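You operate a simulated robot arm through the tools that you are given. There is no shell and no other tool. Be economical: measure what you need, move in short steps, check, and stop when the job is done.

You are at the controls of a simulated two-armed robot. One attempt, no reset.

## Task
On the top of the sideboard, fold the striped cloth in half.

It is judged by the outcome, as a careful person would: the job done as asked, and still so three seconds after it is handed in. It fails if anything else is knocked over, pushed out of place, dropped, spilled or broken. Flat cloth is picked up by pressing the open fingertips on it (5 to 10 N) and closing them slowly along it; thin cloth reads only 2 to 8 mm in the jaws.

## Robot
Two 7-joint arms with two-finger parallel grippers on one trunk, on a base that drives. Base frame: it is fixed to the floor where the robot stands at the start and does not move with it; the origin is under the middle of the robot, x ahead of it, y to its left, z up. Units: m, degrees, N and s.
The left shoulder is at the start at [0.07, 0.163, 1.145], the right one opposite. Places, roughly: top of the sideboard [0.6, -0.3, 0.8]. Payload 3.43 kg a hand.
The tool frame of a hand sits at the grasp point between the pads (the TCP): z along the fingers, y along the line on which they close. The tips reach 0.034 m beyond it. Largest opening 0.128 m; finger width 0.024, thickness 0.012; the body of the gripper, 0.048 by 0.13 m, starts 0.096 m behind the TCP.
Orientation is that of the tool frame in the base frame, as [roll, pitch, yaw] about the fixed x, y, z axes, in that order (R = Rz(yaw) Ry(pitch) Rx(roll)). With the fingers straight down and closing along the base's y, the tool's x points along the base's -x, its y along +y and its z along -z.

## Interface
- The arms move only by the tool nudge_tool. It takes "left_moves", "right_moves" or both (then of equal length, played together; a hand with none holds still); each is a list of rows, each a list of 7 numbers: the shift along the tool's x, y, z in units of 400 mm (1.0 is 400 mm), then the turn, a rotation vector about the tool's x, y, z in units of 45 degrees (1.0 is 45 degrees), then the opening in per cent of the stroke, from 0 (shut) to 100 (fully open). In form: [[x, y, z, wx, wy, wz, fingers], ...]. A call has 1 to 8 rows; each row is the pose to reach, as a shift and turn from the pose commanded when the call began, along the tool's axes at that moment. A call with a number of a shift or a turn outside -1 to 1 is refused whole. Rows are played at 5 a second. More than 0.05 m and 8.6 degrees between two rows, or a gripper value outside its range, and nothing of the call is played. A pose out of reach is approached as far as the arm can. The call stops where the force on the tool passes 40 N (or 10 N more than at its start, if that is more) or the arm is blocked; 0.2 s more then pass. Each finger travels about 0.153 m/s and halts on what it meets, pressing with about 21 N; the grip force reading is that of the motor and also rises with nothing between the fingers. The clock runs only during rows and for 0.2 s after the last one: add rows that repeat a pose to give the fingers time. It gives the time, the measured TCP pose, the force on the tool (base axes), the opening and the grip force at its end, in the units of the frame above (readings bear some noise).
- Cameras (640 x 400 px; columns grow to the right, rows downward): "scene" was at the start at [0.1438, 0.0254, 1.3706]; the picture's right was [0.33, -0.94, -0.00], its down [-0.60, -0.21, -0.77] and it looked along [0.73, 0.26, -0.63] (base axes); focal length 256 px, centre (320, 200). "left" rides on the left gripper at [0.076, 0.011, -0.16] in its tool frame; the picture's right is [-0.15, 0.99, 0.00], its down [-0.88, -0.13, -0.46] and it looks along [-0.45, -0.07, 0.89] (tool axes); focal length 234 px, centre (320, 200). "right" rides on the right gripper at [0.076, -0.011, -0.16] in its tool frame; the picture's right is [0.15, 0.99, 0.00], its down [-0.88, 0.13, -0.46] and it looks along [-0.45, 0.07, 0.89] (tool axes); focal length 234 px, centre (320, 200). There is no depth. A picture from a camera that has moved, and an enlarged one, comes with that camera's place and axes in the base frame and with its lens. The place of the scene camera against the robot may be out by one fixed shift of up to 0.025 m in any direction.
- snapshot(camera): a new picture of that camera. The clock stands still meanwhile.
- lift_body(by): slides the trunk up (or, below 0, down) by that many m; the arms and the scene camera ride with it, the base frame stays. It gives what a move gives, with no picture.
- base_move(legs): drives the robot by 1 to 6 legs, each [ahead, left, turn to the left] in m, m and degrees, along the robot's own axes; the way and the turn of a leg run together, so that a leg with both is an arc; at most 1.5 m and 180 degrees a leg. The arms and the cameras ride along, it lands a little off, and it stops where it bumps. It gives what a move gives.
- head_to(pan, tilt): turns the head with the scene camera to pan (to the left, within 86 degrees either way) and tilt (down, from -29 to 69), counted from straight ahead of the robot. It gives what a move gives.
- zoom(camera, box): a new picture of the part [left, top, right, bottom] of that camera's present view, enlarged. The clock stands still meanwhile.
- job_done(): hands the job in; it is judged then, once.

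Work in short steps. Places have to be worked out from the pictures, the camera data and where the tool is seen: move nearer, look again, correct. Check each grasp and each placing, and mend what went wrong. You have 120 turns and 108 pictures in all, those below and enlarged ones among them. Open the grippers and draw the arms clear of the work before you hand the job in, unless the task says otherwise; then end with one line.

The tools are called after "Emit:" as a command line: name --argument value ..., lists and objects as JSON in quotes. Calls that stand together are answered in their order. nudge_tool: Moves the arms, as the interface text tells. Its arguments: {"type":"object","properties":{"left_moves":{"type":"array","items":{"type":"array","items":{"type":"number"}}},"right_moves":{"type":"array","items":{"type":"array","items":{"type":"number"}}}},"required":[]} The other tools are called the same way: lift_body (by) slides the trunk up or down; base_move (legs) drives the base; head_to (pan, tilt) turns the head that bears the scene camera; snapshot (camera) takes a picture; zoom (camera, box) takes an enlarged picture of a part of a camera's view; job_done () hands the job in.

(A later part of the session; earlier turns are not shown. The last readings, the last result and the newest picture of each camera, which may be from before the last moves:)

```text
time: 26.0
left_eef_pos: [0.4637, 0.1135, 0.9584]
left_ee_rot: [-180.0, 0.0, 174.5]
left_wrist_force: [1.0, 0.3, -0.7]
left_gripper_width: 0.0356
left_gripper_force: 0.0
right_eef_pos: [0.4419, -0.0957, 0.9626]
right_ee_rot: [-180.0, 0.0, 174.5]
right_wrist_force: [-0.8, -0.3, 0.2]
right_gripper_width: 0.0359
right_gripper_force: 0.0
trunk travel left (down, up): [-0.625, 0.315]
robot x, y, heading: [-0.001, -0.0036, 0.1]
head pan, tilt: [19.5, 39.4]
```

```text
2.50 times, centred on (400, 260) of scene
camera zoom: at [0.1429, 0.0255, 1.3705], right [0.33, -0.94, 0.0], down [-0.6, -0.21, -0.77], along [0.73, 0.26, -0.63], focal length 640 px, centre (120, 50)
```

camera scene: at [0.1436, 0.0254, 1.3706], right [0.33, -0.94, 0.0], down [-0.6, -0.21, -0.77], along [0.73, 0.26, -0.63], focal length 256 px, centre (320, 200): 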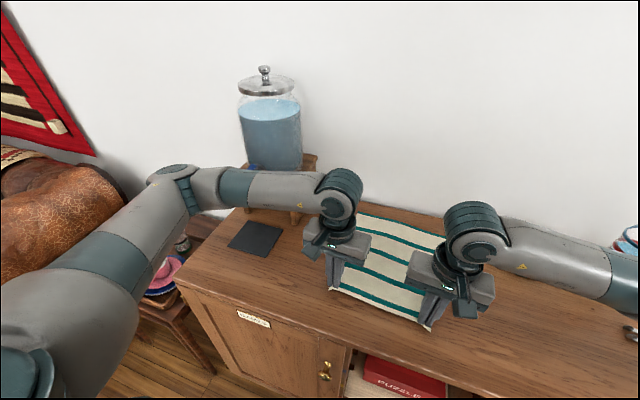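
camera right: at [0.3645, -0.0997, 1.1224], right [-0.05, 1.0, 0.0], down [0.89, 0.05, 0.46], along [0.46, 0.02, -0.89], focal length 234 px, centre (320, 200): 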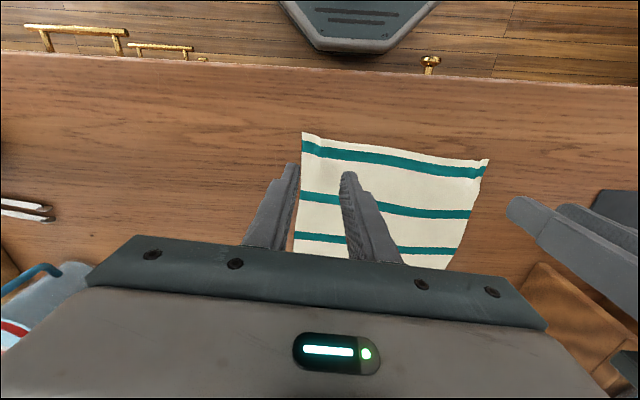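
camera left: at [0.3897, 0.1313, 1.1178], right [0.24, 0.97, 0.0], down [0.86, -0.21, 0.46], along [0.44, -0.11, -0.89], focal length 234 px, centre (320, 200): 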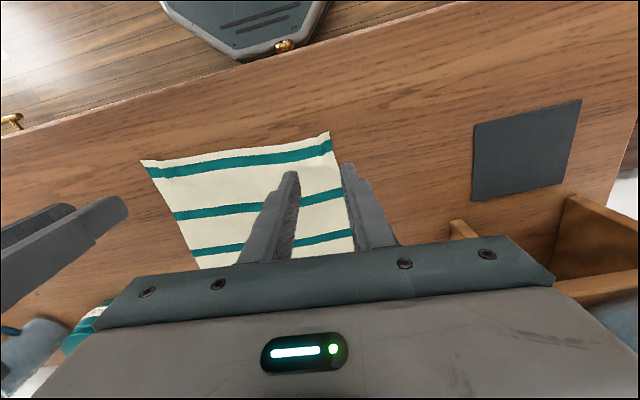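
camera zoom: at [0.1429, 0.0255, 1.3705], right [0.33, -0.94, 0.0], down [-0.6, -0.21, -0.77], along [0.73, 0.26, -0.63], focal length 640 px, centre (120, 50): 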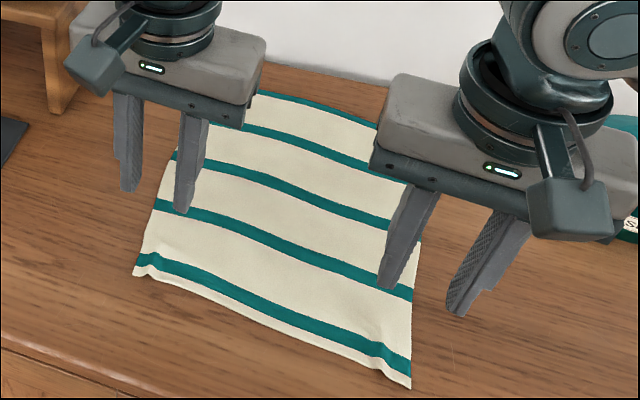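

The cloth is flat again, shifted about 1 cm toward the robot. Next I'll move both hands above the far corners, estimated at (0.748, 0.10) and (0.722, -0.145).

Emit:
nudge_tool --left_moves '[[-0.097, -0.006, 0, 0, 0, 0, 28], [-0.194, -0.012, 0, 0, 0, 0, 28], [-0.291, -0.018, 0, 0, 0, 0, 28], [-0.388, -0.024, 0, 0, 0, 0, 28], [-0.485, -0.03, 0.02, 0, 0, 0, 28], [-0.582, -0.036, 0.04, 0, 0, 0, 28], [-0.68, -0.041, 0.07, 0, 0, 0, 28]]' --right_moves '[[-0.097, 0.003, 0, 0, 0, 0, 28], [-0.194, 0.006, 0, 0, 0, 0, 28], [-0.291, 0.009, 0, 0, 0, 0, 28], [-0.388, 0.012, 0, 0, 0, 0, 28], [-0.485, 0.015, 0.02, 0, 0, 0, 28], [-0.582, 0.018, 0.05, 0, 0, 0, 28], [-0.6785, 0.02, 0.08, 0, 0, 0, 28]]'

Emit:
snapshot --camera "left"

Emit:
snapshot --camera "right"

Emit:
snapshot --camera "scene"

```text
time: 27.6
left_eef_pos: [0.736, 0.0708, 0.9352]
left_ee_rot: [-180.0, -0.1, 174.7]
left_wrist_force: [0.4, -0.5, 0.8]
left_gripper_width: 0.0358
left_gripper_force: 0.1
right_eef_pos: [0.7147, -0.1121, 0.9277]
right_ee_rot: [180.0, -0.1, 174.5]
right_wrist_force: [0.5, 0.3, 0.4]
right_gripper_width: 0.0362
right_gripper_force: 0.0
trunk travel left (down, up): [-0.625, 0.315]
robot x, y, heading: [0.0025, 0.0006, -0.1]
head pan, tilt: [19.5, 39.4]
```

```text
75 pictures are left
camera left: at [0.6637, 0.0892, 1.0948], right [0.24, 0.97, 0.0], down [0.86, -0.21, 0.45], along [0.44, -0.11, -0.89], focal length 234 px, centre (320, 200)
```

left: 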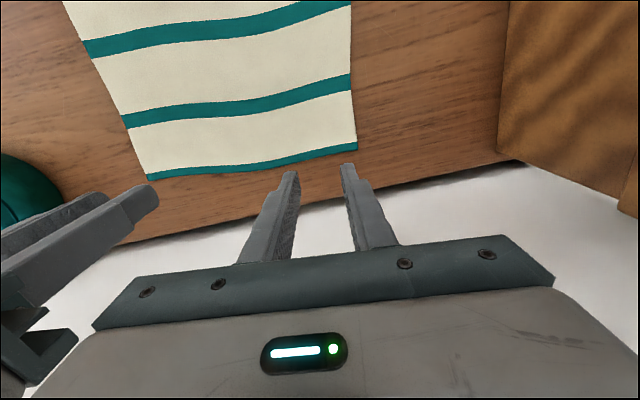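

```text
74 pictures are left
camera right: at [0.6383, -0.1164, 1.0892], right [-0.05, 1.0, 0.0], down [0.89, 0.05, 0.45], along [0.45, 0.02, -0.89], focal length 234 px, centre (320, 200)
```

right: 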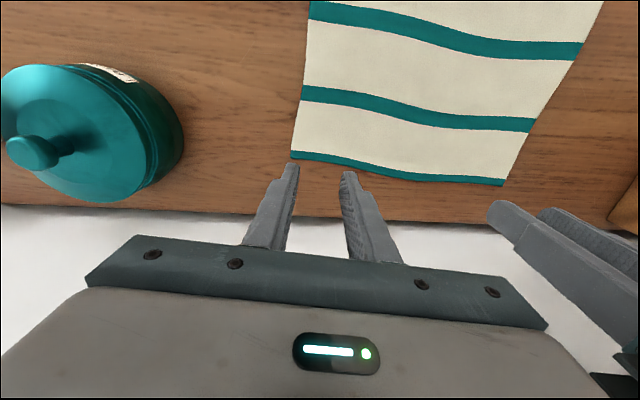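

```text
73 pictures are left
camera scene: at [0.1457, 0.0249, 1.3703], right [0.33, -0.94, 0.0], down [-0.6, -0.21, -0.77], along [0.73, 0.26, -0.64], focal length 256 px, centre (320, 200)
```

scene: 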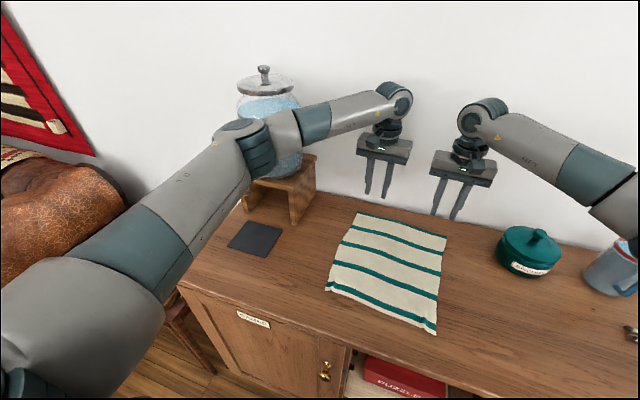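

Refined far corners are (0.745, 0.112) and (0.7205, -0.148). I'll correct sideways and lower to just above contact.

Emit:
nudge_tool --left_moves '[[0.018, 0.028, 0.04, 0, 0, 0, 28], [0.018, 0.028, 0.1, 0, 0, 0, 28], [0.018, 0.028, 0.15, 0, 0, 0, 28], [0.018, 0.028, 0.18, 0, 0, 0, 28], [0.018, 0.028, 0.192, 0, 0, 0, 28]]' --right_moves '[[0.006, -0.013, 0.04, 0, 0, 0, 28], [0.006, -0.013, 0.09, 0, 0, 0, 28], [0.006, -0.013, 0.13, 0, 0, 0, 28], [0.006, -0.013, 0.16, 0, 0, 0, 28], [0.006, -0.013, 0.173, 0, 0, 0, 28]]'

Emit:
snapshot --camera "left"

Emit:
snapshot --camera "right"

```text
time: 28.8
left_eef_pos: [0.7284, 0.0827, 0.8567]
left_ee_rot: [-179.9, 0.1, 174.6]
left_wrist_force: [0.2, 0.8, -0.4]
left_gripper_width: 0.0357
left_gripper_force: 0.0
right_eef_pos: [0.7109, -0.1158, 0.8614]
right_ee_rot: [-180.0, 0.0, 174.5]
right_wrist_force: [0.5, 0.6, -0.5]
right_gripper_width: 0.0357
right_gripper_force: 0.0
trunk travel left (down, up): [-0.625, 0.315]
robot x, y, heading: [0.0023, 0.0015, 0.1]
head pan, tilt: [19.5, 39.4]
```

```text
72 pictures are left
camera left: at [0.6554, 0.1004, 1.0162], right [0.24, 0.97, 0.0], down [0.86, -0.21, 0.46], along [0.44, -0.11, -0.89], focal length 234 px, centre (320, 200)
```

left: 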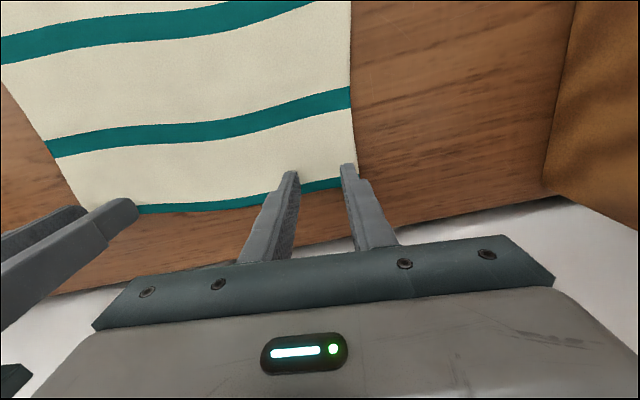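

```text
71 pictures are left
camera right: at [0.634, -0.1208, 1.0223], right [-0.05, 1.0, 0.0], down [0.89, 0.05, 0.46], along [0.45, 0.02, -0.89], focal length 234 px, centre (320, 200)
```

right: 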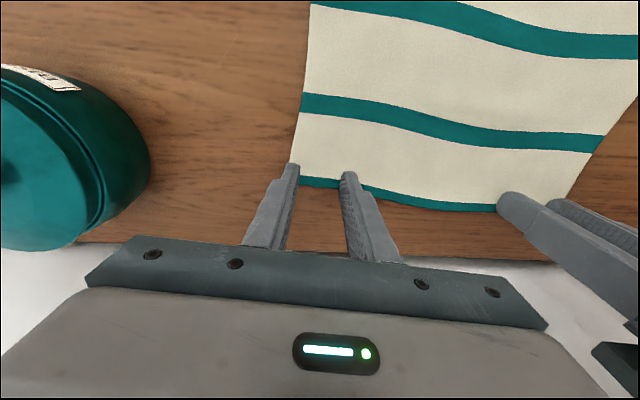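

Alignment is good. Now I'll press both to light contact.

Emit:
nudge_tool --left_moves '[[0, 0, 0.002, 0, 0, 0, 28], [0, 0, 0.004, 0, 0, 0, 28], [0, 0, 0.004, 0, 0, 0, 28]]' --right_moves '[[0, 0, 0.007, 0, 0, 0, 28], [0, 0, 0.0125, 0, 0, 0, 28], [0, 0, 0.0125, 0, 0, 0, 28]]'

```text
time: 29.6
left_eef_pos: [0.7301, 0.082, 0.8561]
left_ee_rot: [-180.0, 0.0, 174.6]
left_wrist_force: [-0.6, 0.2, 2.3]
left_gripper_width: 0.0357
left_gripper_force: 0.1
right_eef_pos: [0.7107, -0.1167, 0.857]
right_ee_rot: [-180.0, 0.1, 174.4]
right_wrist_force: [0.1, 0.0, -0.3]
right_gripper_width: 0.0357
right_gripper_force: 0.1
trunk travel left (down, up): [-0.625, 0.315]
robot x, y, heading: [0.0003, 0.0001, 0.5]
head pan, tilt: [19.5, 39.4]
```

Left is just touching and right is about 1 mm above, so I'll press both a little more.

Emit:
nudge_tool --left_moves '[[0, 0, 0.0012, 0, 0, 0, 28], [0, 0, 0.0012, 0, 0, 0, 28], [0, 0, 0.0012, 0, 0, 0, 28]]' --right_moves '[[0, 0, 0.003, 0, 0, 0, 28], [0, 0, 0.0045, 0, 0, 0, 28], [0, 0, 0.0045, 0, 0, 0, 28]]'

```text
time: 30.4
left_eef_pos: [0.7276, 0.0823, 0.8564]
left_ee_rot: [179.9, 0.0, 174.6]
left_wrist_force: [1.6, 0.5, 7.3]
left_gripper_width: 0.036
left_gripper_force: 0.0
right_eef_pos: [0.7108, -0.1169, 0.8561]
right_ee_rot: [-179.9, 0.0, 174.5]
right_wrist_force: [0.4, 0.4, 0.4]
right_gripper_width: 0.0358
right_gripper_force: 0.1
trunk travel left (down, up): [-0.625, 0.315]
robot x, y, heading: [0.0014, -0.0031, 0.1]
head pan, tilt: [19.5, 39.4]
```

Left is at 7.3 N, so I'll close it slowly. Right presses a bit further meanwhile.

Emit:
nudge_tool --left_moves '[[0, 0, 0.0007, 0, 0, 0, 24], [0, 0, 0.0007, 0, 0, 0, 20], [0, 0, 0.0007, 0, 0, 0, 16], [0, 0, 0.0007, 0, 0, 0, 12], [0, 0, 0.0007, 0, 0, 0, 8], [0, 0, 0.0007, 0, 0, 0, 4], [0, 0, 0.0007, 0, 0, 0, 0], [0, 0, 0.0007, 0, 0, 0, 0]]' --right_moves '[[0, 0, 0.002, 0, 0, 0, 28], [0, 0, 0.0025, 0, 0, 0, 28], [0, 0, 0.0025, 0, 0, 0, 28], [0, 0, 0.0025, 0, 0, 0, 28], [0, 0, 0.0025, 0, 0, 0, 28], [0, 0, 0.0025, 0, 0, 0, 28], [0, 0, 0.0025, 0, 0, 0, 28], [0, 0, 0.0025, 0, 0, 0, 28]]'

Emit:
zoom --camera "left" --box '[220, 120, 420, 245]'

```text
time: 32.2
left_eef_pos: [0.7271, 0.083, 0.8548]
left_ee_rot: [-180.0, 0.1, 174.7]
left_wrist_force: [-0.4, -1.1, 8.4]
left_gripper_width: 0.0022
left_gripper_force: 21.0
right_eef_pos: [0.7105, -0.1167, 0.8554]
right_ee_rot: [180.0, 0.0, 174.5]
right_wrist_force: [0.1, 0.6, 2.2]
right_gripper_width: 0.0359
right_gripper_force: 0.0
trunk travel left (down, up): [-0.625, 0.315]
robot x, y, heading: [-0.0042, 0.0048, 0.0]
head pan, tilt: [19.5, 39.4]
```

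```text
3.20 times, centred on (320, 182) of left
camera zoom: at [0.6536, 0.1012, 1.0143], right [0.24, 0.97, 0.0], down [0.86, -0.21, 0.46], along [0.44, -0.11, -0.89], focal length 749 px, centre (320, 256)
```

zoom: 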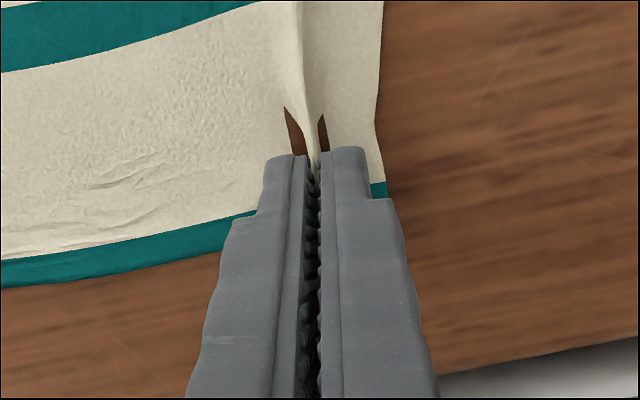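

Left holds a pinch (2.2 mm). Right is at 2 N, so I'll press it to about 8 N and close it in the same call.

Emit:
nudge_tool --right_moves '[[0, 0, 0.0015, 0, 0, 0, 28], [0, 0, 0.002, 0, 0, 0, 24], [0, 0, 0.002, 0, 0, 0, 20], [0, 0, 0.002, 0, 0, 0, 16], [0, 0, 0.002, 0, 0, 0, 12], [0, 0, 0.002, 0, 0, 0, 8], [0, 0, 0.002, 0, 0, 0, 4], [0, 0, 0.002, 0, 0, 0, 0]]'

Emit:
zoom --camera "right" --box '[220, 120, 420, 245]'

```text
time: 34.0
left_eef_pos: [0.7254, 0.0819, 0.8567]
left_ee_rot: [-179.9, 0.1, 174.5]
left_wrist_force: [-0.2, -13.7, 0.1]
left_gripper_width: 0.0023
left_gripper_force: 21.0
right_eef_pos: [0.7091, -0.1157, 0.855]
right_ee_rot: [179.9, 0.2, 174.6]
right_wrist_force: [1.0, 14.6, 23.1]
right_gripper_width: 0.0027
right_gripper_force: 21.5
trunk travel left (down, up): [-0.625, 0.315]
robot x, y, heading: [0.0012, 0.0028, -0.0]
head pan, tilt: [19.5, 39.4]
```

```text
3.20 times, centred on (320, 182) of right
camera zoom: at [0.6312, -0.1198, 1.0157], right [-0.05, 1.0, 0.0], down [0.89, 0.05, 0.46], along [0.46, 0.03, -0.89], focal length 749 px, centre (320, 256)
```

zoom: 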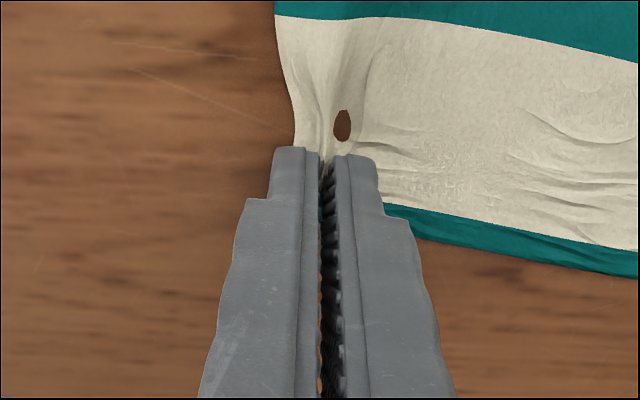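

Both far corners are held (2.3 and 2.7 mm). I'll lift while easing the hands 4 mm together, tilting the fingers forward, and moving back toward the robot.

Emit:
nudge_tool --left_moves '[[0.01, -0.01, -0.074, 0, -0.178, 0, 0], [0.046, -0.01, -0.147, 0, -0.356, 0, 0], [0.1055, -0.01, -0.206, 0, -0.533, 0, 0], [0.177, -0.01, -0.251, 0, -0.711, 0, 0], [0.261, -0.01, -0.2825, 0, -0.889, 0, 0], [0.3405, -0.01, -0.2905, 0, -1.0, 0, 0]]' --right_moves '[[0.01, 0.01, -0.074, 0, -0.178, 0, 0], [0.046, 0.01, -0.147, 0, -0.356, 0, 0], [0.1055, 0.01, -0.206, 0, -0.533, 0, 0], [0.177, 0.01, -0.251, 0, -0.711, 0, 0], [0.261, 0.01, -0.2825, 0, -0.889, 0, 0], [0.3405, 0.01, -0.2905, 0, -1.0, 0, 0]]'

Emit:
snapshot --camera "scene"

Emit:
snapshot --camera "left"

Emit:
snapshot --camera "right"

```text
time: 35.4
left_eef_pos: [0.5916, 0.0929, 0.9703]
left_ee_rot: [-179.9, 45.2, 174.7]
left_wrist_force: [-0.9, -3.9, 0.1]
left_gripper_width: 0.0024
left_gripper_force: 21.2
right_eef_pos: [0.574, -0.0999, 0.9714]
right_ee_rot: [179.8, 45.1, 174.4]
right_wrist_force: [1.3, 3.8, -0.3]
right_gripper_width: 0.0024
right_gripper_force: 21.2
trunk travel left (down, up): [-0.625, 0.315]
robot x, y, heading: [-0.0003, -0.0009, 0.2]
head pan, tilt: [19.5, 39.4]
```

```text
68 pictures are left
camera scene: at [0.1428, 0.0262, 1.3707], right [0.33, -0.94, 0.0], down [-0.6, -0.21, -0.77], along [0.73, 0.26, -0.63], focal length 256 px, centre (320, 200)
```

scene: 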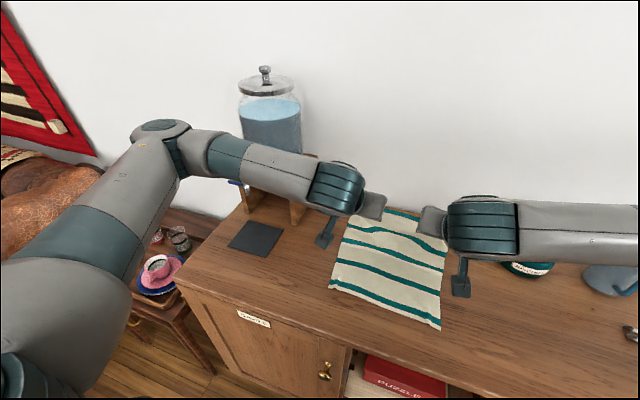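

```text
67 pictures are left
camera left: at [0.4272, 0.1189, 1.0283], right [0.2, 0.98, 0.1], down [0.28, -0.16, 0.95], along [0.94, -0.16, -0.31], focal length 234 px, centre (320, 200)
```

left: 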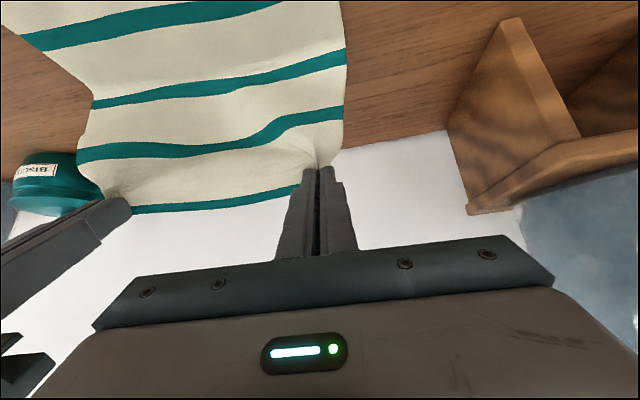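

```text
66 pictures are left
camera right: at [0.4061, -0.0951, 1.0311], right [-0.01, 0.99, -0.1], down [0.31, 0.1, 0.95], along [0.95, -0.03, -0.31], focal length 234 px, centre (320, 200)
```

right: 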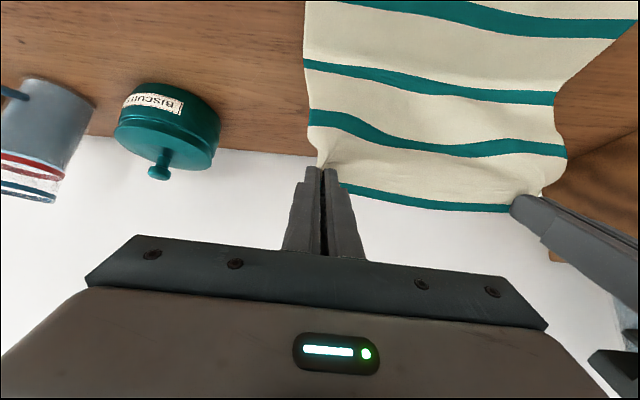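

The rim now faces up and the cloth drapes toward the robot as it should. I'll carry on back and down with slack, so the bend forms at the middle.

Emit:
nudge_tool --left_moves '[[0.068, 0, -0.026, 0, -0.111, 0, 0], [0.146, 0, -0.043, 0, -0.222, 0, 0], [0.2316, 0, -0.0505, 0, -0.333, 0, 0], [0.311, 0, -0.059, 0, -0.333, 0, 0], [0.364, 0, -0.077, 0, -0.333, 0, 0], [0.364, 0, -0.077, 0, -0.333, 0, 0]]' --right_moves '[[0.068, 0, -0.026, 0, -0.111, 0, 0], [0.146, 0, -0.043, 0, -0.222, 0, 0], [0.2316, 0, -0.0505, 0, -0.333, 0, 0], [0.311, 0, -0.059, 0, -0.333, 0, 0], [0.364, 0, -0.077, 0, -0.333, 0, 0], [0.364, 0, -0.077, 0, -0.333, 0, 0]]'

Emit:
snapshot --camera "scene"

Emit:
snapshot --camera "left"

Emit:
snapshot --camera "right"

```text
time: 36.8
left_eef_pos: [0.5077, 0.081, 0.8717]
left_ee_rot: [179.9, 60.0, 174.5]
left_wrist_force: [-0.4, -0.3, -1.3]
left_gripper_width: 0.0022
left_gripper_force: 21.0
left hand out of reach, approached as far as the arm can: row 3, 4, 5, 6
right_eef_pos: [0.4698, -0.0704, 0.8745]
right_ee_rot: [179.8, 60.0, 174.4]
right_wrist_force: [0.0, 0.0, 0.3]
right_gripper_width: 0.0023
right_gripper_force: 21.3
right hand out of reach, approached as far as the arm can: row 3, 4, 5, 6
trunk travel left (down, up): [-0.625, 0.315]
robot x, y, heading: [-0.0005, -0.0015, 0.1]
head pan, tilt: [19.5, 39.4]
```

```text
65 pictures are left
camera scene: at [0.1435, 0.0238, 1.3707], right [0.33, -0.94, 0.0], down [-0.6, -0.21, -0.77], along [0.73, 0.26, -0.63], focal length 256 px, centre (320, 200)
```

scene: 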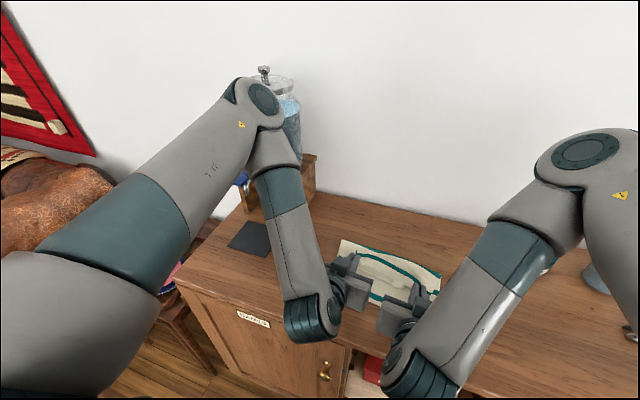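

```text
64 pictures are left
camera left: at [0.333, 0.1086, 0.8854], right [0.17, 0.98, 0.13], down [0.03, -0.14, 0.99], along [0.99, -0.16, -0.05], focal length 234 px, centre (320, 200)
```

left: 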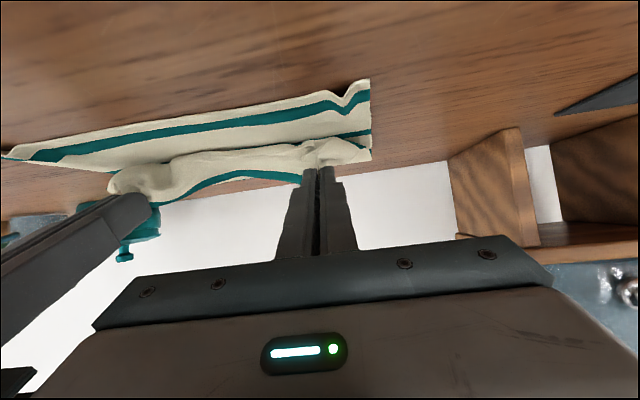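

```text
63 pictures are left
camera right: at [0.2926, -0.0651, 0.8905], right [0.02, 0.99, -0.13], down [0.06, 0.12, 0.99], along [1.0, -0.03, -0.05], focal length 234 px, centre (320, 200)
```

right: 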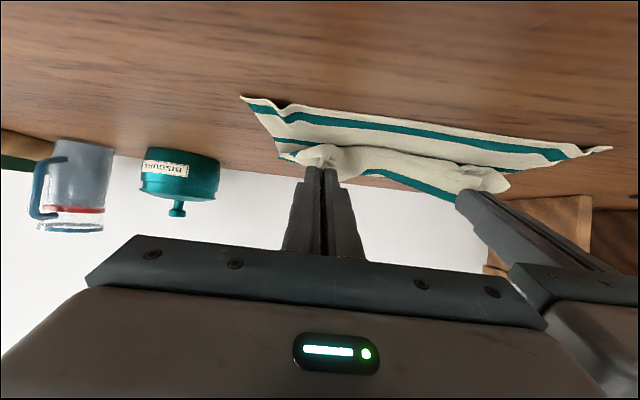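

At this tilt the arms ran out of inward reach, so the hands drifted together, but both still hold the cloth. I'll bring the hands slightly forward and up, see where they stand, and then use the base to make room.

Emit:
nudge_tool --left_moves '[[-0.064, 0.0, 0.035, 0, 0, 0, 0], [-0.128, 0.0, 0.071, 0, 0, 0, 0], [-0.18, 0.0, 0.1, 0, 0, 0, 0]]' --right_moves '[[-0.064, 0.0, 0.035, 0, 0, 0, 0], [-0.128, 0.0, 0.071, 0, 0, 0, 0], [-0.18, 0.0, 0.1, 0, 0, 0, 0]]'

Emit:
snapshot --camera "scene"

```text
time: 37.6
left_eef_pos: [0.5755, 0.0754, 0.9127]
left_ee_rot: [-180.0, 60.0, 174.4]
left_wrist_force: [-1.5, 0.1, 0.0]
left_gripper_width: 0.0022
left_gripper_force: 21.2
right_eef_pos: [0.5407, -0.0758, 0.9176]
right_ee_rot: [-179.9, 60.0, 174.4]
right_wrist_force: [0.7, 0.5, -1.0]
right_gripper_width: 0.0025
right_gripper_force: 20.9
trunk travel left (down, up): [-0.625, 0.315]
robot x, y, heading: [0.0016, 0.004, 0.1]
head pan, tilt: [19.5, 39.4]
```

```text
62 pictures are left
camera scene: at [0.1437, 0.0256, 1.3705], right [0.33, -0.94, 0.0], down [-0.6, -0.21, -0.77], along [0.73, 0.26, -0.63], focal length 256 px, centre (320, 200)
```

scene: 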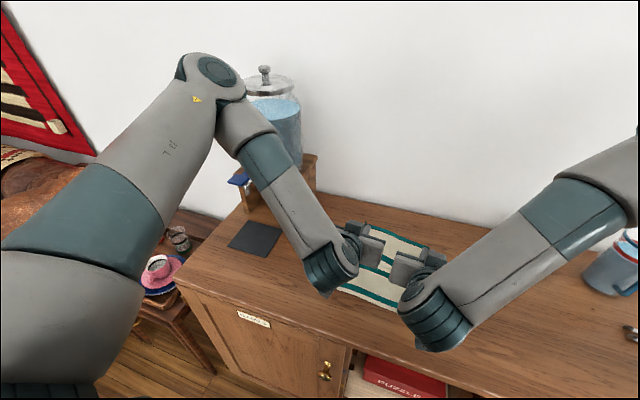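

The commanded pose follows the reached one, and both grips hold. I'll drive back 8 cm, which carries the held edge toward the robot.

Emit:
base_move --legs '[[-0.08, 0, 0]]'

Emit:
snapshot --camera "scene"

Emit:
snapshot --camera "left"

```text
time: 38.6
left_eef_pos: [0.4972, 0.0771, 0.9146]
left_ee_rot: [-180.0, 60.0, 174.6]
left_wrist_force: [-0.4, -0.5, 0.0]
left_gripper_width: 0.0023
left_gripper_force: 20.8
right_eef_pos: [0.4621, -0.0754, 0.9169]
right_ee_rot: [-180.0, 59.9, 174.5]
right_wrist_force: [0.7, 0.3, -1.0]
right_gripper_width: 0.0024
right_gripper_force: 21.2
trunk travel left (down, up): [-0.625, 0.315]
robot x, y, heading: [-0.0771, 0.0039, 0.0]
head pan, tilt: [19.5, 39.4]
```

```text
61 pictures are left
camera scene: at [0.0658, 0.0255, 1.3707], right [0.33, -0.94, 0.0], down [-0.6, -0.21, -0.77], along [0.73, 0.26, -0.63], focal length 256 px, centre (320, 200)
```

scene: 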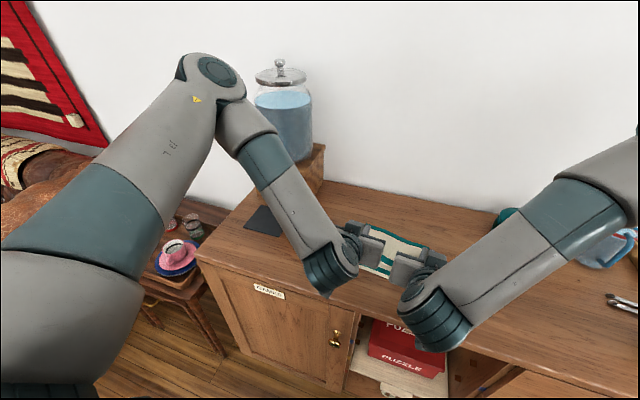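

```text
60 pictures are left
camera left: at [0.3237, 0.1034, 0.9262], right [0.17, 0.98, 0.13], down [0.03, -0.13, 0.99], along [0.99, -0.16, -0.05], focal length 234 px, centre (320, 200)
```

left: 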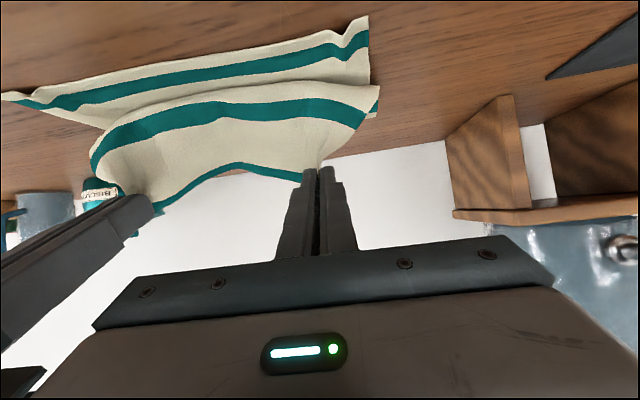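

The fold drapes the right way now. I'll spread the hands back to the cloth's width, square them up, and shift forward a little before the next drive back.

Emit:
nudge_tool --left_moves '[[-0.024, 0.0175, 0.025, 0, 0, 0, 0], [-0.048, 0.035, 0.05, 0, 0, 0, 0], [-0.072, 0.0525, 0.074, 0, 0, 0, 0]]' --right_moves '[[-0.032, -0.014, 0.039, 0, 0, 0, 0], [-0.064, -0.028, 0.078, 0, 0, 0, 0], [-0.097, -0.0425, 0.117, 0, 0, 0, 0]]'

Emit:
base_move --legs '[[-0.08, 0, 0]]'

Emit:
snapshot --camera "scene"

Emit:
snapshot --camera "left"

Emit:
snapshot --camera "right"

```text
time: 39.5
left_eef_pos: [0.5412, 0.0918, 0.9214]
left_ee_rot: [179.9, 59.9, 174.6]
left_wrist_force: [-0.3, -2.3, 0.2]
left_gripper_width: 0.0023
left_gripper_force: 20.7
right_eef_pos: [0.5229, -0.0976, 0.9268]
right_ee_rot: [-180.0, 60.0, 174.5]
right_wrist_force: [-0.4, 1.8, -0.4]
right_gripper_width: 0.0023
right_gripper_force: 21.1
trunk travel left (down, up): [-0.625, 0.315]
robot x, y, heading: [-0.0765, 0.0001, -0.1]
head pan, tilt: [19.5, 39.4]
```

```text
time: 40.5
left_eef_pos: [0.4593, 0.0923, 0.9232]
left_ee_rot: [-180.0, 60.0, 174.6]
left_wrist_force: [-1.2, -2.3, 0.0]
left_gripper_width: 0.0024
left_gripper_force: 20.8
right_eef_pos: [0.4426, -0.098, 0.9289]
right_ee_rot: [180.0, 60.0, 174.5]
right_wrist_force: [-0.8, 1.4, -0.2]
right_gripper_width: 0.0021
right_gripper_force: 21.1
trunk travel left (down, up): [-0.625, 0.315]
robot x, y, heading: [-0.1576, -0.0011, -0.1]
head pan, tilt: [19.5, 39.4]
```

```text
59 pictures are left
camera scene: at [-0.0139, 0.0254, 1.3706], right [0.33, -0.94, 0.0], down [-0.6, -0.21, -0.77], along [0.73, 0.26, -0.63], focal length 256 px, centre (320, 200)
```

scene: 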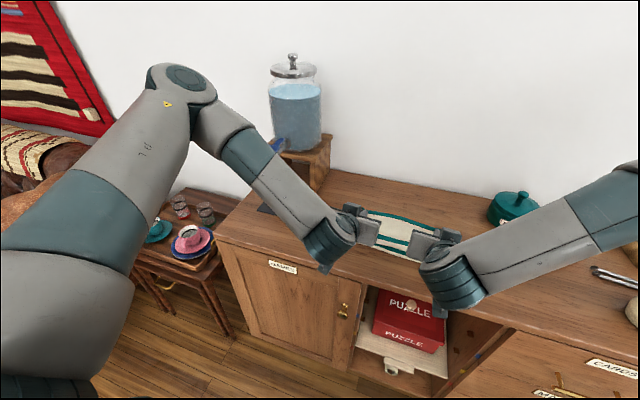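

```text
58 pictures are left
camera left: at [0.2859, 0.1197, 0.936], right [0.17, 0.98, 0.13], down [0.03, -0.13, 0.99], along [0.99, -0.16, -0.05], focal length 234 px, centre (320, 200)
```

left: 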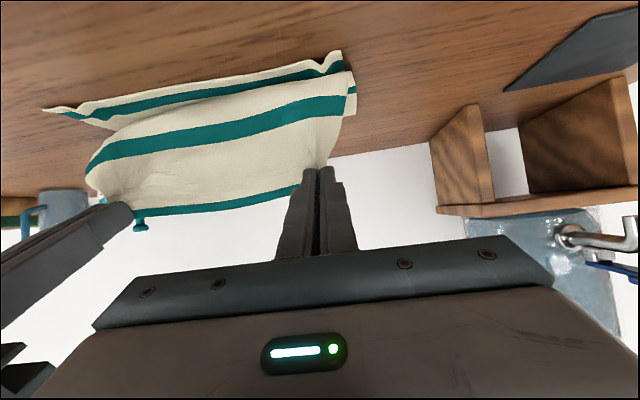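

```text
57 pictures are left
camera right: at [0.2647, -0.0928, 0.9427], right [0.02, 0.99, -0.13], down [0.06, 0.13, 0.99], along [1.0, -0.03, -0.05], focal length 234 px, centre (320, 200)
```

right: 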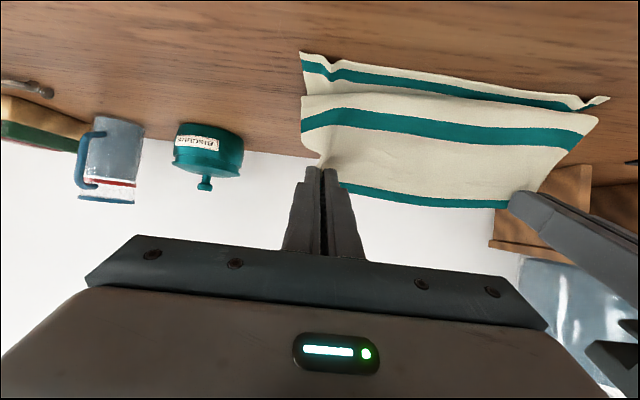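

The held edge hangs squarely above the near edge, with the cloth draped behind. I'll lower most of the way and check.

Emit:
nudge_tool --left_moves '[[0.04, 0, 0.014, 0, 0, 0, 0], [0.08, 0, 0.028, 0, 0, 0, 0], [0.12, 0, 0.042, 0, 0, 0, 0], [0.15, 0, 0.055, 0, 0, 0, 0]]' --right_moves '[[0.04, 0, 0.014, 0, 0, 0, 0], [0.08, 0, 0.028, 0, 0, 0, 0], [0.12, 0, 0.042, 0, 0, 0, 0], [0.165, 0, 0.055, 0, 0, 0, 0]]'

Emit:
zoom --camera "scene" --box '[300, 180, 500, 305]'

Emit:
snapshot --camera "left"

Emit:
snapshot --camera "right"

```text
time: 41.5
left_eef_pos: [0.4494, 0.0898, 0.8617]
left_ee_rot: [179.7, 59.6, 174.7]
left_wrist_force: [0.2, -0.3, -0.1]
left_gripper_width: 0.0021
left_gripper_force: 21.0
left hand out of reach, approached as far as the arm can: row 4
right_eef_pos: [0.4303, -0.0955, 0.8595]
right_ee_rot: [-179.8, 60.0, 174.8]
right_wrist_force: [1.1, 0.5, 0.7]
right_gripper_width: 0.0025
right_gripper_force: 20.7
trunk travel left (down, up): [-0.625, 0.315]
robot x, y, heading: [-0.1542, 0.0003, -0.2]
head pan, tilt: [19.5, 39.4]
```

```text
3.20 times, centred on (400, 242) of scene
camera zoom: at [-0.0116, 0.0274, 1.3705], right [0.33, -0.94, 0.0], down [-0.6, -0.21, -0.77], along [0.73, 0.26, -0.64], focal length 819 px, centre (64, 64)
```

zoom: 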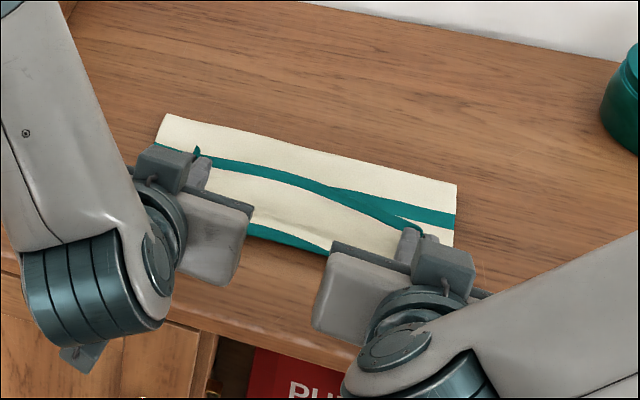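

```text
55 pictures are left
camera left: at [0.2759, 0.1154, 0.877], right [0.16, 0.98, 0.13], down [0.04, -0.14, 0.99], along [0.99, -0.15, -0.06], focal length 234 px, centre (320, 200)
```

left: 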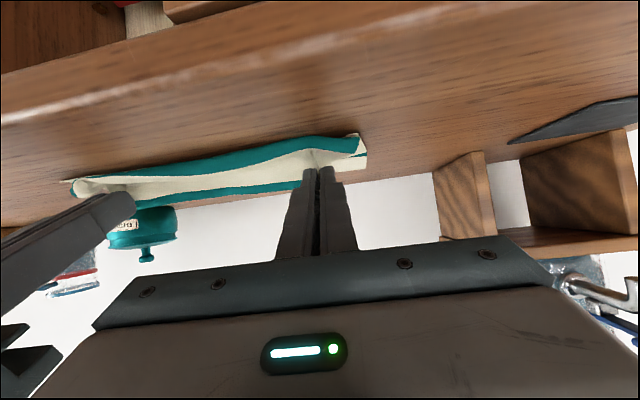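

```text
54 pictures are left
camera right: at [0.2531, -0.089, 0.8742], right [0.02, 0.99, -0.13], down [0.06, 0.13, 0.99], along [1.0, -0.03, -0.06], focal length 234 px, centre (320, 200)
```

right: 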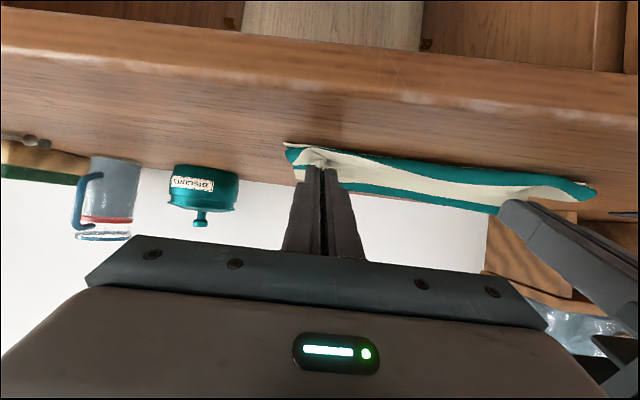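

By the cloth's length geometry, I lifted and pulled back too high, so the bend peeled to about s=0.18 instead of 0.15. I'll bring the hands back over the far half to lay the bottom layer down again. Then I'll descend along a path with distance plus height ≤ 0.27 m so it can't peel.

Emit:
nudge_tool --left_moves '[[-0.094, 0, 0.025, 0, 0, 0, 0], [-0.188, 0.004, 0.05, 0, 0, 0, 0], [-0.262, 0.006, 0.08, 0, 0, 0, 0], [-0.337, 0.006, 0.1086, 0, 0, 0, 0], [-0.39, 0.006, 0.15, 0, 0, 0, 0], [-0.443, 0.006, 0.192, 0, 0, 0, 0]]' --right_moves '[[-0.094, 0, 0.025, 0, 0, 0, 0], [-0.188, -0.004, 0.05, 0, 0, 0, 0], [-0.262, -0.006, 0.08, 0, 0, 0, 0], [-0.337, -0.006, 0.1086, 0, 0, 0, 0], [-0.39, -0.006, 0.15, 0, 0, 0, 0], [-0.443, -0.006, 0.192, 0, 0, 0, 0]]'

Emit:
snapshot --camera "scene"

Emit:
snapshot --camera "left"

Emit:
snapshot --camera "right"

```text
time: 42.9
left_eef_pos: [0.6061, 0.075, 0.9794]
left_ee_rot: [-180.0, 59.8, 174.6]
left_wrist_force: [0.5, 0.8, -0.4]
left_gripper_width: 0.0022
left_gripper_force: 20.5
right_eef_pos: [0.5848, -0.1118, 0.976]
right_ee_rot: [-179.9, 59.9, 174.7]
right_wrist_force: [-0.3, 0.3, -0.2]
right_gripper_width: 0.0025
right_gripper_force: 21.3
trunk travel left (down, up): [-0.625, 0.315]
robot x, y, heading: [-0.1549, -0.0019, -0.0]
head pan, tilt: [19.5, 39.4]
```

```text
53 pictures are left
camera scene: at [-0.0121, 0.0256, 1.3705], right [0.33, -0.94, 0.0], down [-0.6, -0.21, -0.77], along [0.73, 0.26, -0.64], focal length 256 px, centre (320, 200)
```

scene: 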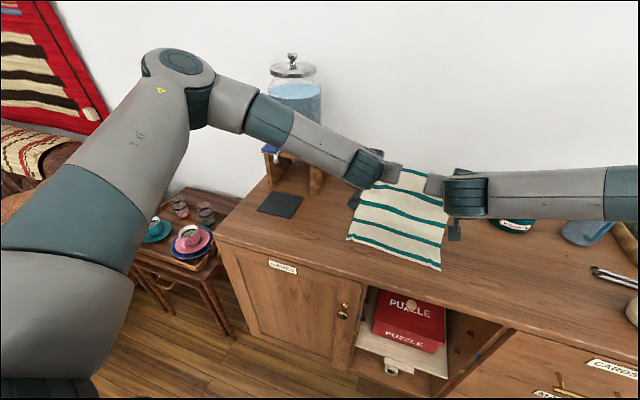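

```text
52 pictures are left
camera left: at [0.4333, 0.1018, 0.9919], right [0.17, 0.98, 0.13], down [0.03, -0.13, 0.99], along [0.99, -0.16, -0.06], focal length 234 px, centre (320, 200)
```

left: 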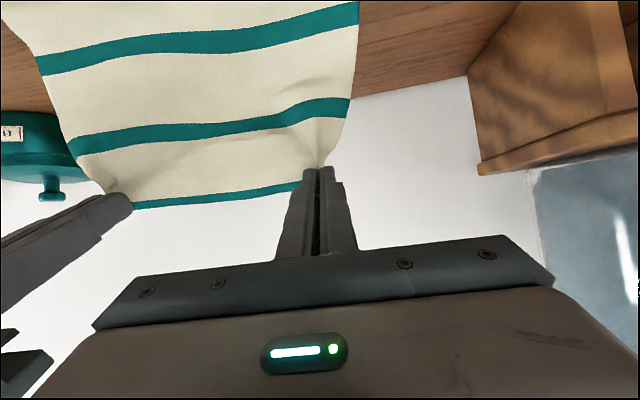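

```text
51 pictures are left
camera right: at [0.4081, -0.1068, 0.9911], right [0.02, 0.99, -0.13], down [0.06, 0.13, 0.99], along [1.0, -0.03, -0.06], focal length 234 px, centre (320, 200)
```

right: 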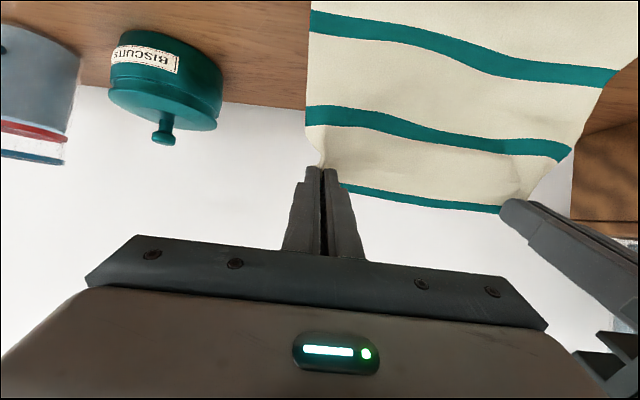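

The bottom layer is laid back down; the near edge now sits at about x=0.458 left and 0.4385 right. I'll lower and go slightly further over, then drive back 6 cm to gain arm room.

Emit:
nudge_tool --left_moves '[[0.005, 0, 0.06, 0, 0, 0, 0], [0.011, 0, 0.1216, 0, 0, 0, 0], [0.011, 0, 0.1216, 0, 0, 0, 0]]' --right_moves '[[0.005, 0, 0.06, 0, 0, 0, 0], [0.011, 0, 0.1216, 0, 0, 0, 0], [0.011, 0, 0.1216, 0, 0, 0, 0]]'

Emit:
base_move --legs '[[-0.06, 0, 0]]'

Emit:
snapshot --camera "left"

Emit:
snapshot --camera "scene"

```text
time: 43.7
left_eef_pos: [0.6408, 0.0708, 0.9518]
left_ee_rot: [179.9, 60.0, 174.6]
left_wrist_force: [0.5, -0.1, -0.9]
left_gripper_width: 0.0022
left_gripper_force: 21.2
right_eef_pos: [0.6233, -0.1173, 0.9503]
right_ee_rot: [-180.0, 60.0, 174.4]
right_wrist_force: [1.0, -0.4, 0.3]
right_gripper_width: 0.0026
right_gripper_force: 20.3
trunk travel left (down, up): [-0.625, 0.315]
robot x, y, heading: [-0.1569, -0.0023, -0.1]
head pan, tilt: [19.5, 39.4]
```

```text
time: 44.7
left_eef_pos: [0.5812, 0.0714, 0.9525]
left_ee_rot: [-179.9, 60.0, 174.6]
left_wrist_force: [0.3, -0.4, 0.9]
left_gripper_width: 0.0022
left_gripper_force: 20.9
right_eef_pos: [0.5653, -0.1172, 0.9479]
right_ee_rot: [179.9, 59.9, 174.6]
right_wrist_force: [0.0, 0.2, 0.6]
right_gripper_width: 0.0023
right_gripper_force: 21.4
trunk travel left (down, up): [-0.625, 0.315]
robot x, y, heading: [-0.2122, -0.0025, 0.2]
head pan, tilt: [19.5, 39.4]
```

```text
50 pictures are left
camera left: at [0.408, 0.0984, 0.9653], right [0.17, 0.98, 0.13], down [0.03, -0.13, 0.99], along [0.99, -0.16, -0.05], focal length 234 px, centre (320, 200)
```

left: 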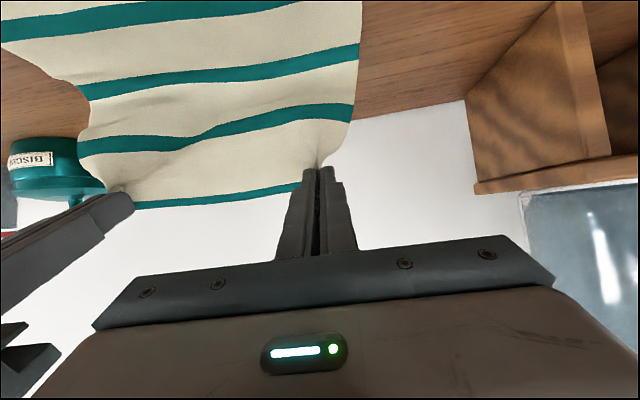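

```text
49 pictures are left
camera scene: at [-0.0732, 0.0255, 1.3706], right [0.33, -0.94, 0.0], down [-0.6, -0.21, -0.77], along [0.73, 0.26, -0.63], focal length 256 px, centre (320, 200)
```

scene: 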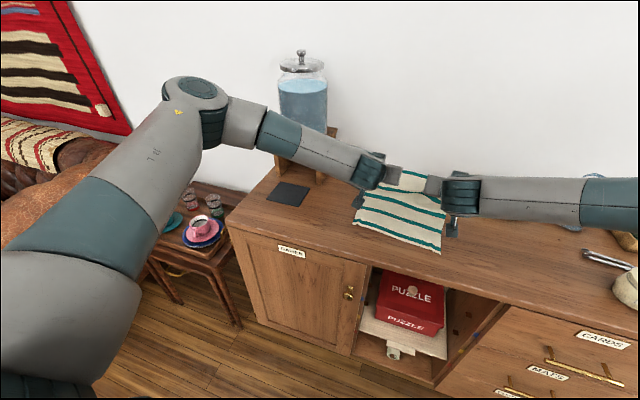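

The pinch points are at d≈0.134 and height ≈0.115, just over the midline. Now I'll take the no-peel diagonal descent toward the near edge.

Emit:
nudge_tool --left_moves '[[0.051, 0, -0.028, 0, 0, 0, 0], [0.09, 0, -0.042, 0, 0, 0, 0], [0.13, 0, -0.055, 0, 0, 0, 0], [0.172, 0, -0.067, 0, 0, 0, 0], [0.213, 0, -0.079, 0, 0, 0, 0], [0.255, 0, -0.091, 0, 0, 0, 0], [0.296, 0, -0.103, 0, 0, 0, 0], [0.345, 0, -0.123, 0, 0, 0, 0]]' --right_moves '[[0.051, 0, -0.028, 0, 0, 0, 0], [0.09, 0, -0.042, 0, 0, 0, 0], [0.13, 0, -0.055, 0, 0, 0, 0], [0.172, 0, -0.067, 0, 0, 0, 0], [0.213, 0, -0.079, 0, 0, 0, 0], [0.255, 0, -0.091, 0, 0, 0, 0], [0.296, 0, -0.103, 0, 0, 0, 0], [0.345, 0, -0.123, 0, 0, 0, 0]]'

Emit:
zoom --camera "scene" --box '[300, 140, 500, 265]'

Emit:
snapshot --camera "left"

Emit:
snapshot --camera "right"

```text
time: 46.5
left_eef_pos: [0.4694, 0.0795, 0.8613]
left_ee_rot: [179.7, 59.9, 174.4]
left_wrist_force: [0.6, -0.7, 0.1]
left_gripper_width: 0.0018
left_gripper_force: 20.8
right_eef_pos: [0.4548, -0.1094, 0.8536]
right_ee_rot: [179.6, 60.0, 174.1]
right_wrist_force: [0.1, 1.0, 2.0]
right_gripper_width: 0.0026
right_gripper_force: 21.0
trunk travel left (down, up): [-0.625, 0.315]
robot x, y, heading: [-0.2163, -0.0001, 0.3]
head pan, tilt: [19.5, 39.4]
```

```text
3.20 times, centred on (400, 202) of scene
camera zoom: at [-0.0743, 0.0218, 1.3708], right [0.33, -0.94, 0.0], down [-0.6, -0.21, -0.77], along [0.73, 0.26, -0.63], focal length 819 px, centre (64, 192)
```

zoom: 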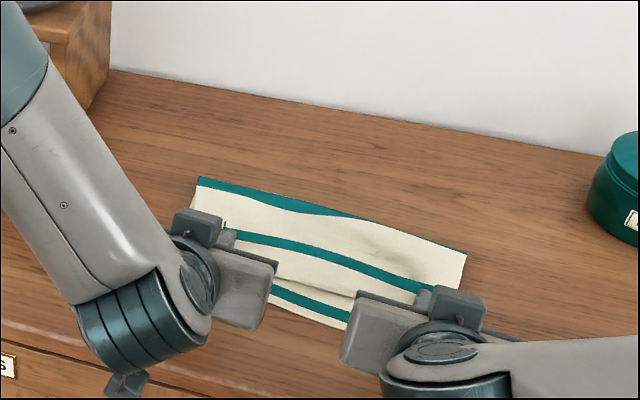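

```text
47 pictures are left
camera left: at [0.2967, 0.1064, 0.8744], right [0.17, 0.98, 0.13], down [0.03, -0.14, 0.99], along [0.99, -0.16, -0.05], focal length 234 px, centre (320, 200)
```

left: 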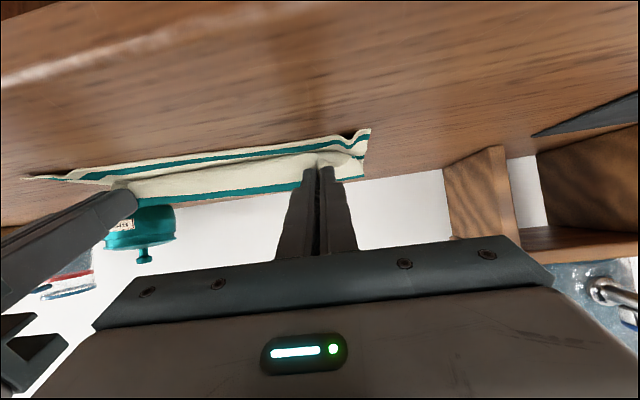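

```text
46 pictures are left
camera right: at [0.278, -0.1034, 0.8691], right [0.02, 0.99, -0.12], down [0.06, 0.12, 0.99], along [1.0, -0.03, -0.05], focal length 234 px, centre (320, 200)
```

right: 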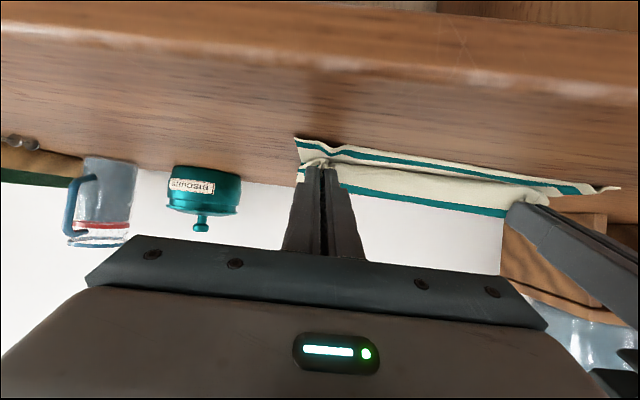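

The bend now sits at about the middle stripe: fold at x≈0.62 left and 0.586 right, with the near edge at 0.458 and 0.4385. I'll draw the held edge the last ~2.8 cm back to meet the near edge while lowering.

Emit:
nudge_tool --left_moves '[[0.018, 0, -0.02, 0, 0, 0, 0], [0.04, 0, -0.033, 0, 0, 0, 0], [0.0685, 0, -0.0385, 0, 0, 0, 0], [0.0685, 0, -0.0385, 0, 0, 0, 0]]' --right_moves '[[0.016, 0, -0.022, 0, 0, 0, 0], [0.035, 0, -0.04, 0, 0, 0, 0], [0.0535, 0, -0.053, 0, 0, 0, 0], [0.0535, 0, -0.053, 0, 0, 0, 0]]'

Emit:
zoom --camera "scene" --box '[300, 140, 500, 265]'

Emit:
zoom --camera "left" --box '[0, 80, 400, 280]'

Emit:
zoom --camera "right" --box '[260, 80, 640, 280]'

```text
time: 47.5
left_eef_pos: [0.4465, 0.0773, 0.8498]
left_ee_rot: [179.6, 60.1, 174.7]
left_wrist_force: [4.6, 2.0, 18.2]
left_gripper_width: 0.0023
left_gripper_force: 21.1
left hand out of reach, approached as far as the arm can: row 3, 4
right_eef_pos: [0.4238, -0.1022, 0.8494]
right_ee_rot: [179.9, 60.3, 174.5]
right_wrist_force: [4.3, 0.7, 14.5]
right_gripper_width: 0.0025
right_gripper_force: 21.4
trunk travel left (down, up): [-0.625, 0.315]
robot x, y, heading: [-0.2168, -0.0002, 0.2]
head pan, tilt: [19.5, 39.4]
```

```text
3.20 times, centred on (400, 202) of scene
camera zoom: at [-0.0755, 0.0259, 1.3713], right [0.33, -0.94, 0.0], down [-0.6, -0.21, -0.77], along [0.73, 0.26, -0.63], focal length 819 px, centre (64, 192)
```

zoom: 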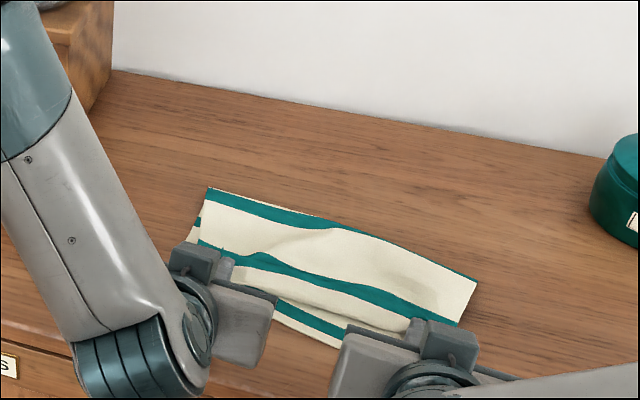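

```text
1.60 times, centred on (200, 180) of left
camera zoom: at [0.2712, 0.1034, 0.8626], right [0.16, 0.98, 0.13], down [0.03, -0.14, 0.99], along [0.99, -0.15, -0.05], focal length 375 px, centre (512, 232)
```

zoom: 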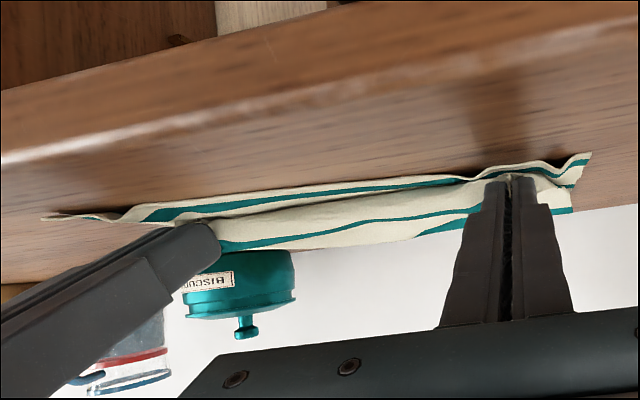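

```text
1.68 times, centred on (450, 180) of right
camera zoom: at [0.2467, -0.0974, 0.8636], right [0.02, 0.99, -0.13], down [0.05, 0.12, 0.99], along [1.0, -0.03, -0.05], focal length 394 px, centre (101, 234)
```

zoom: 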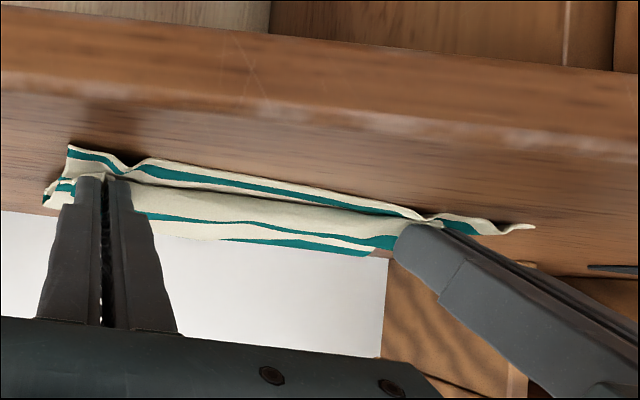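

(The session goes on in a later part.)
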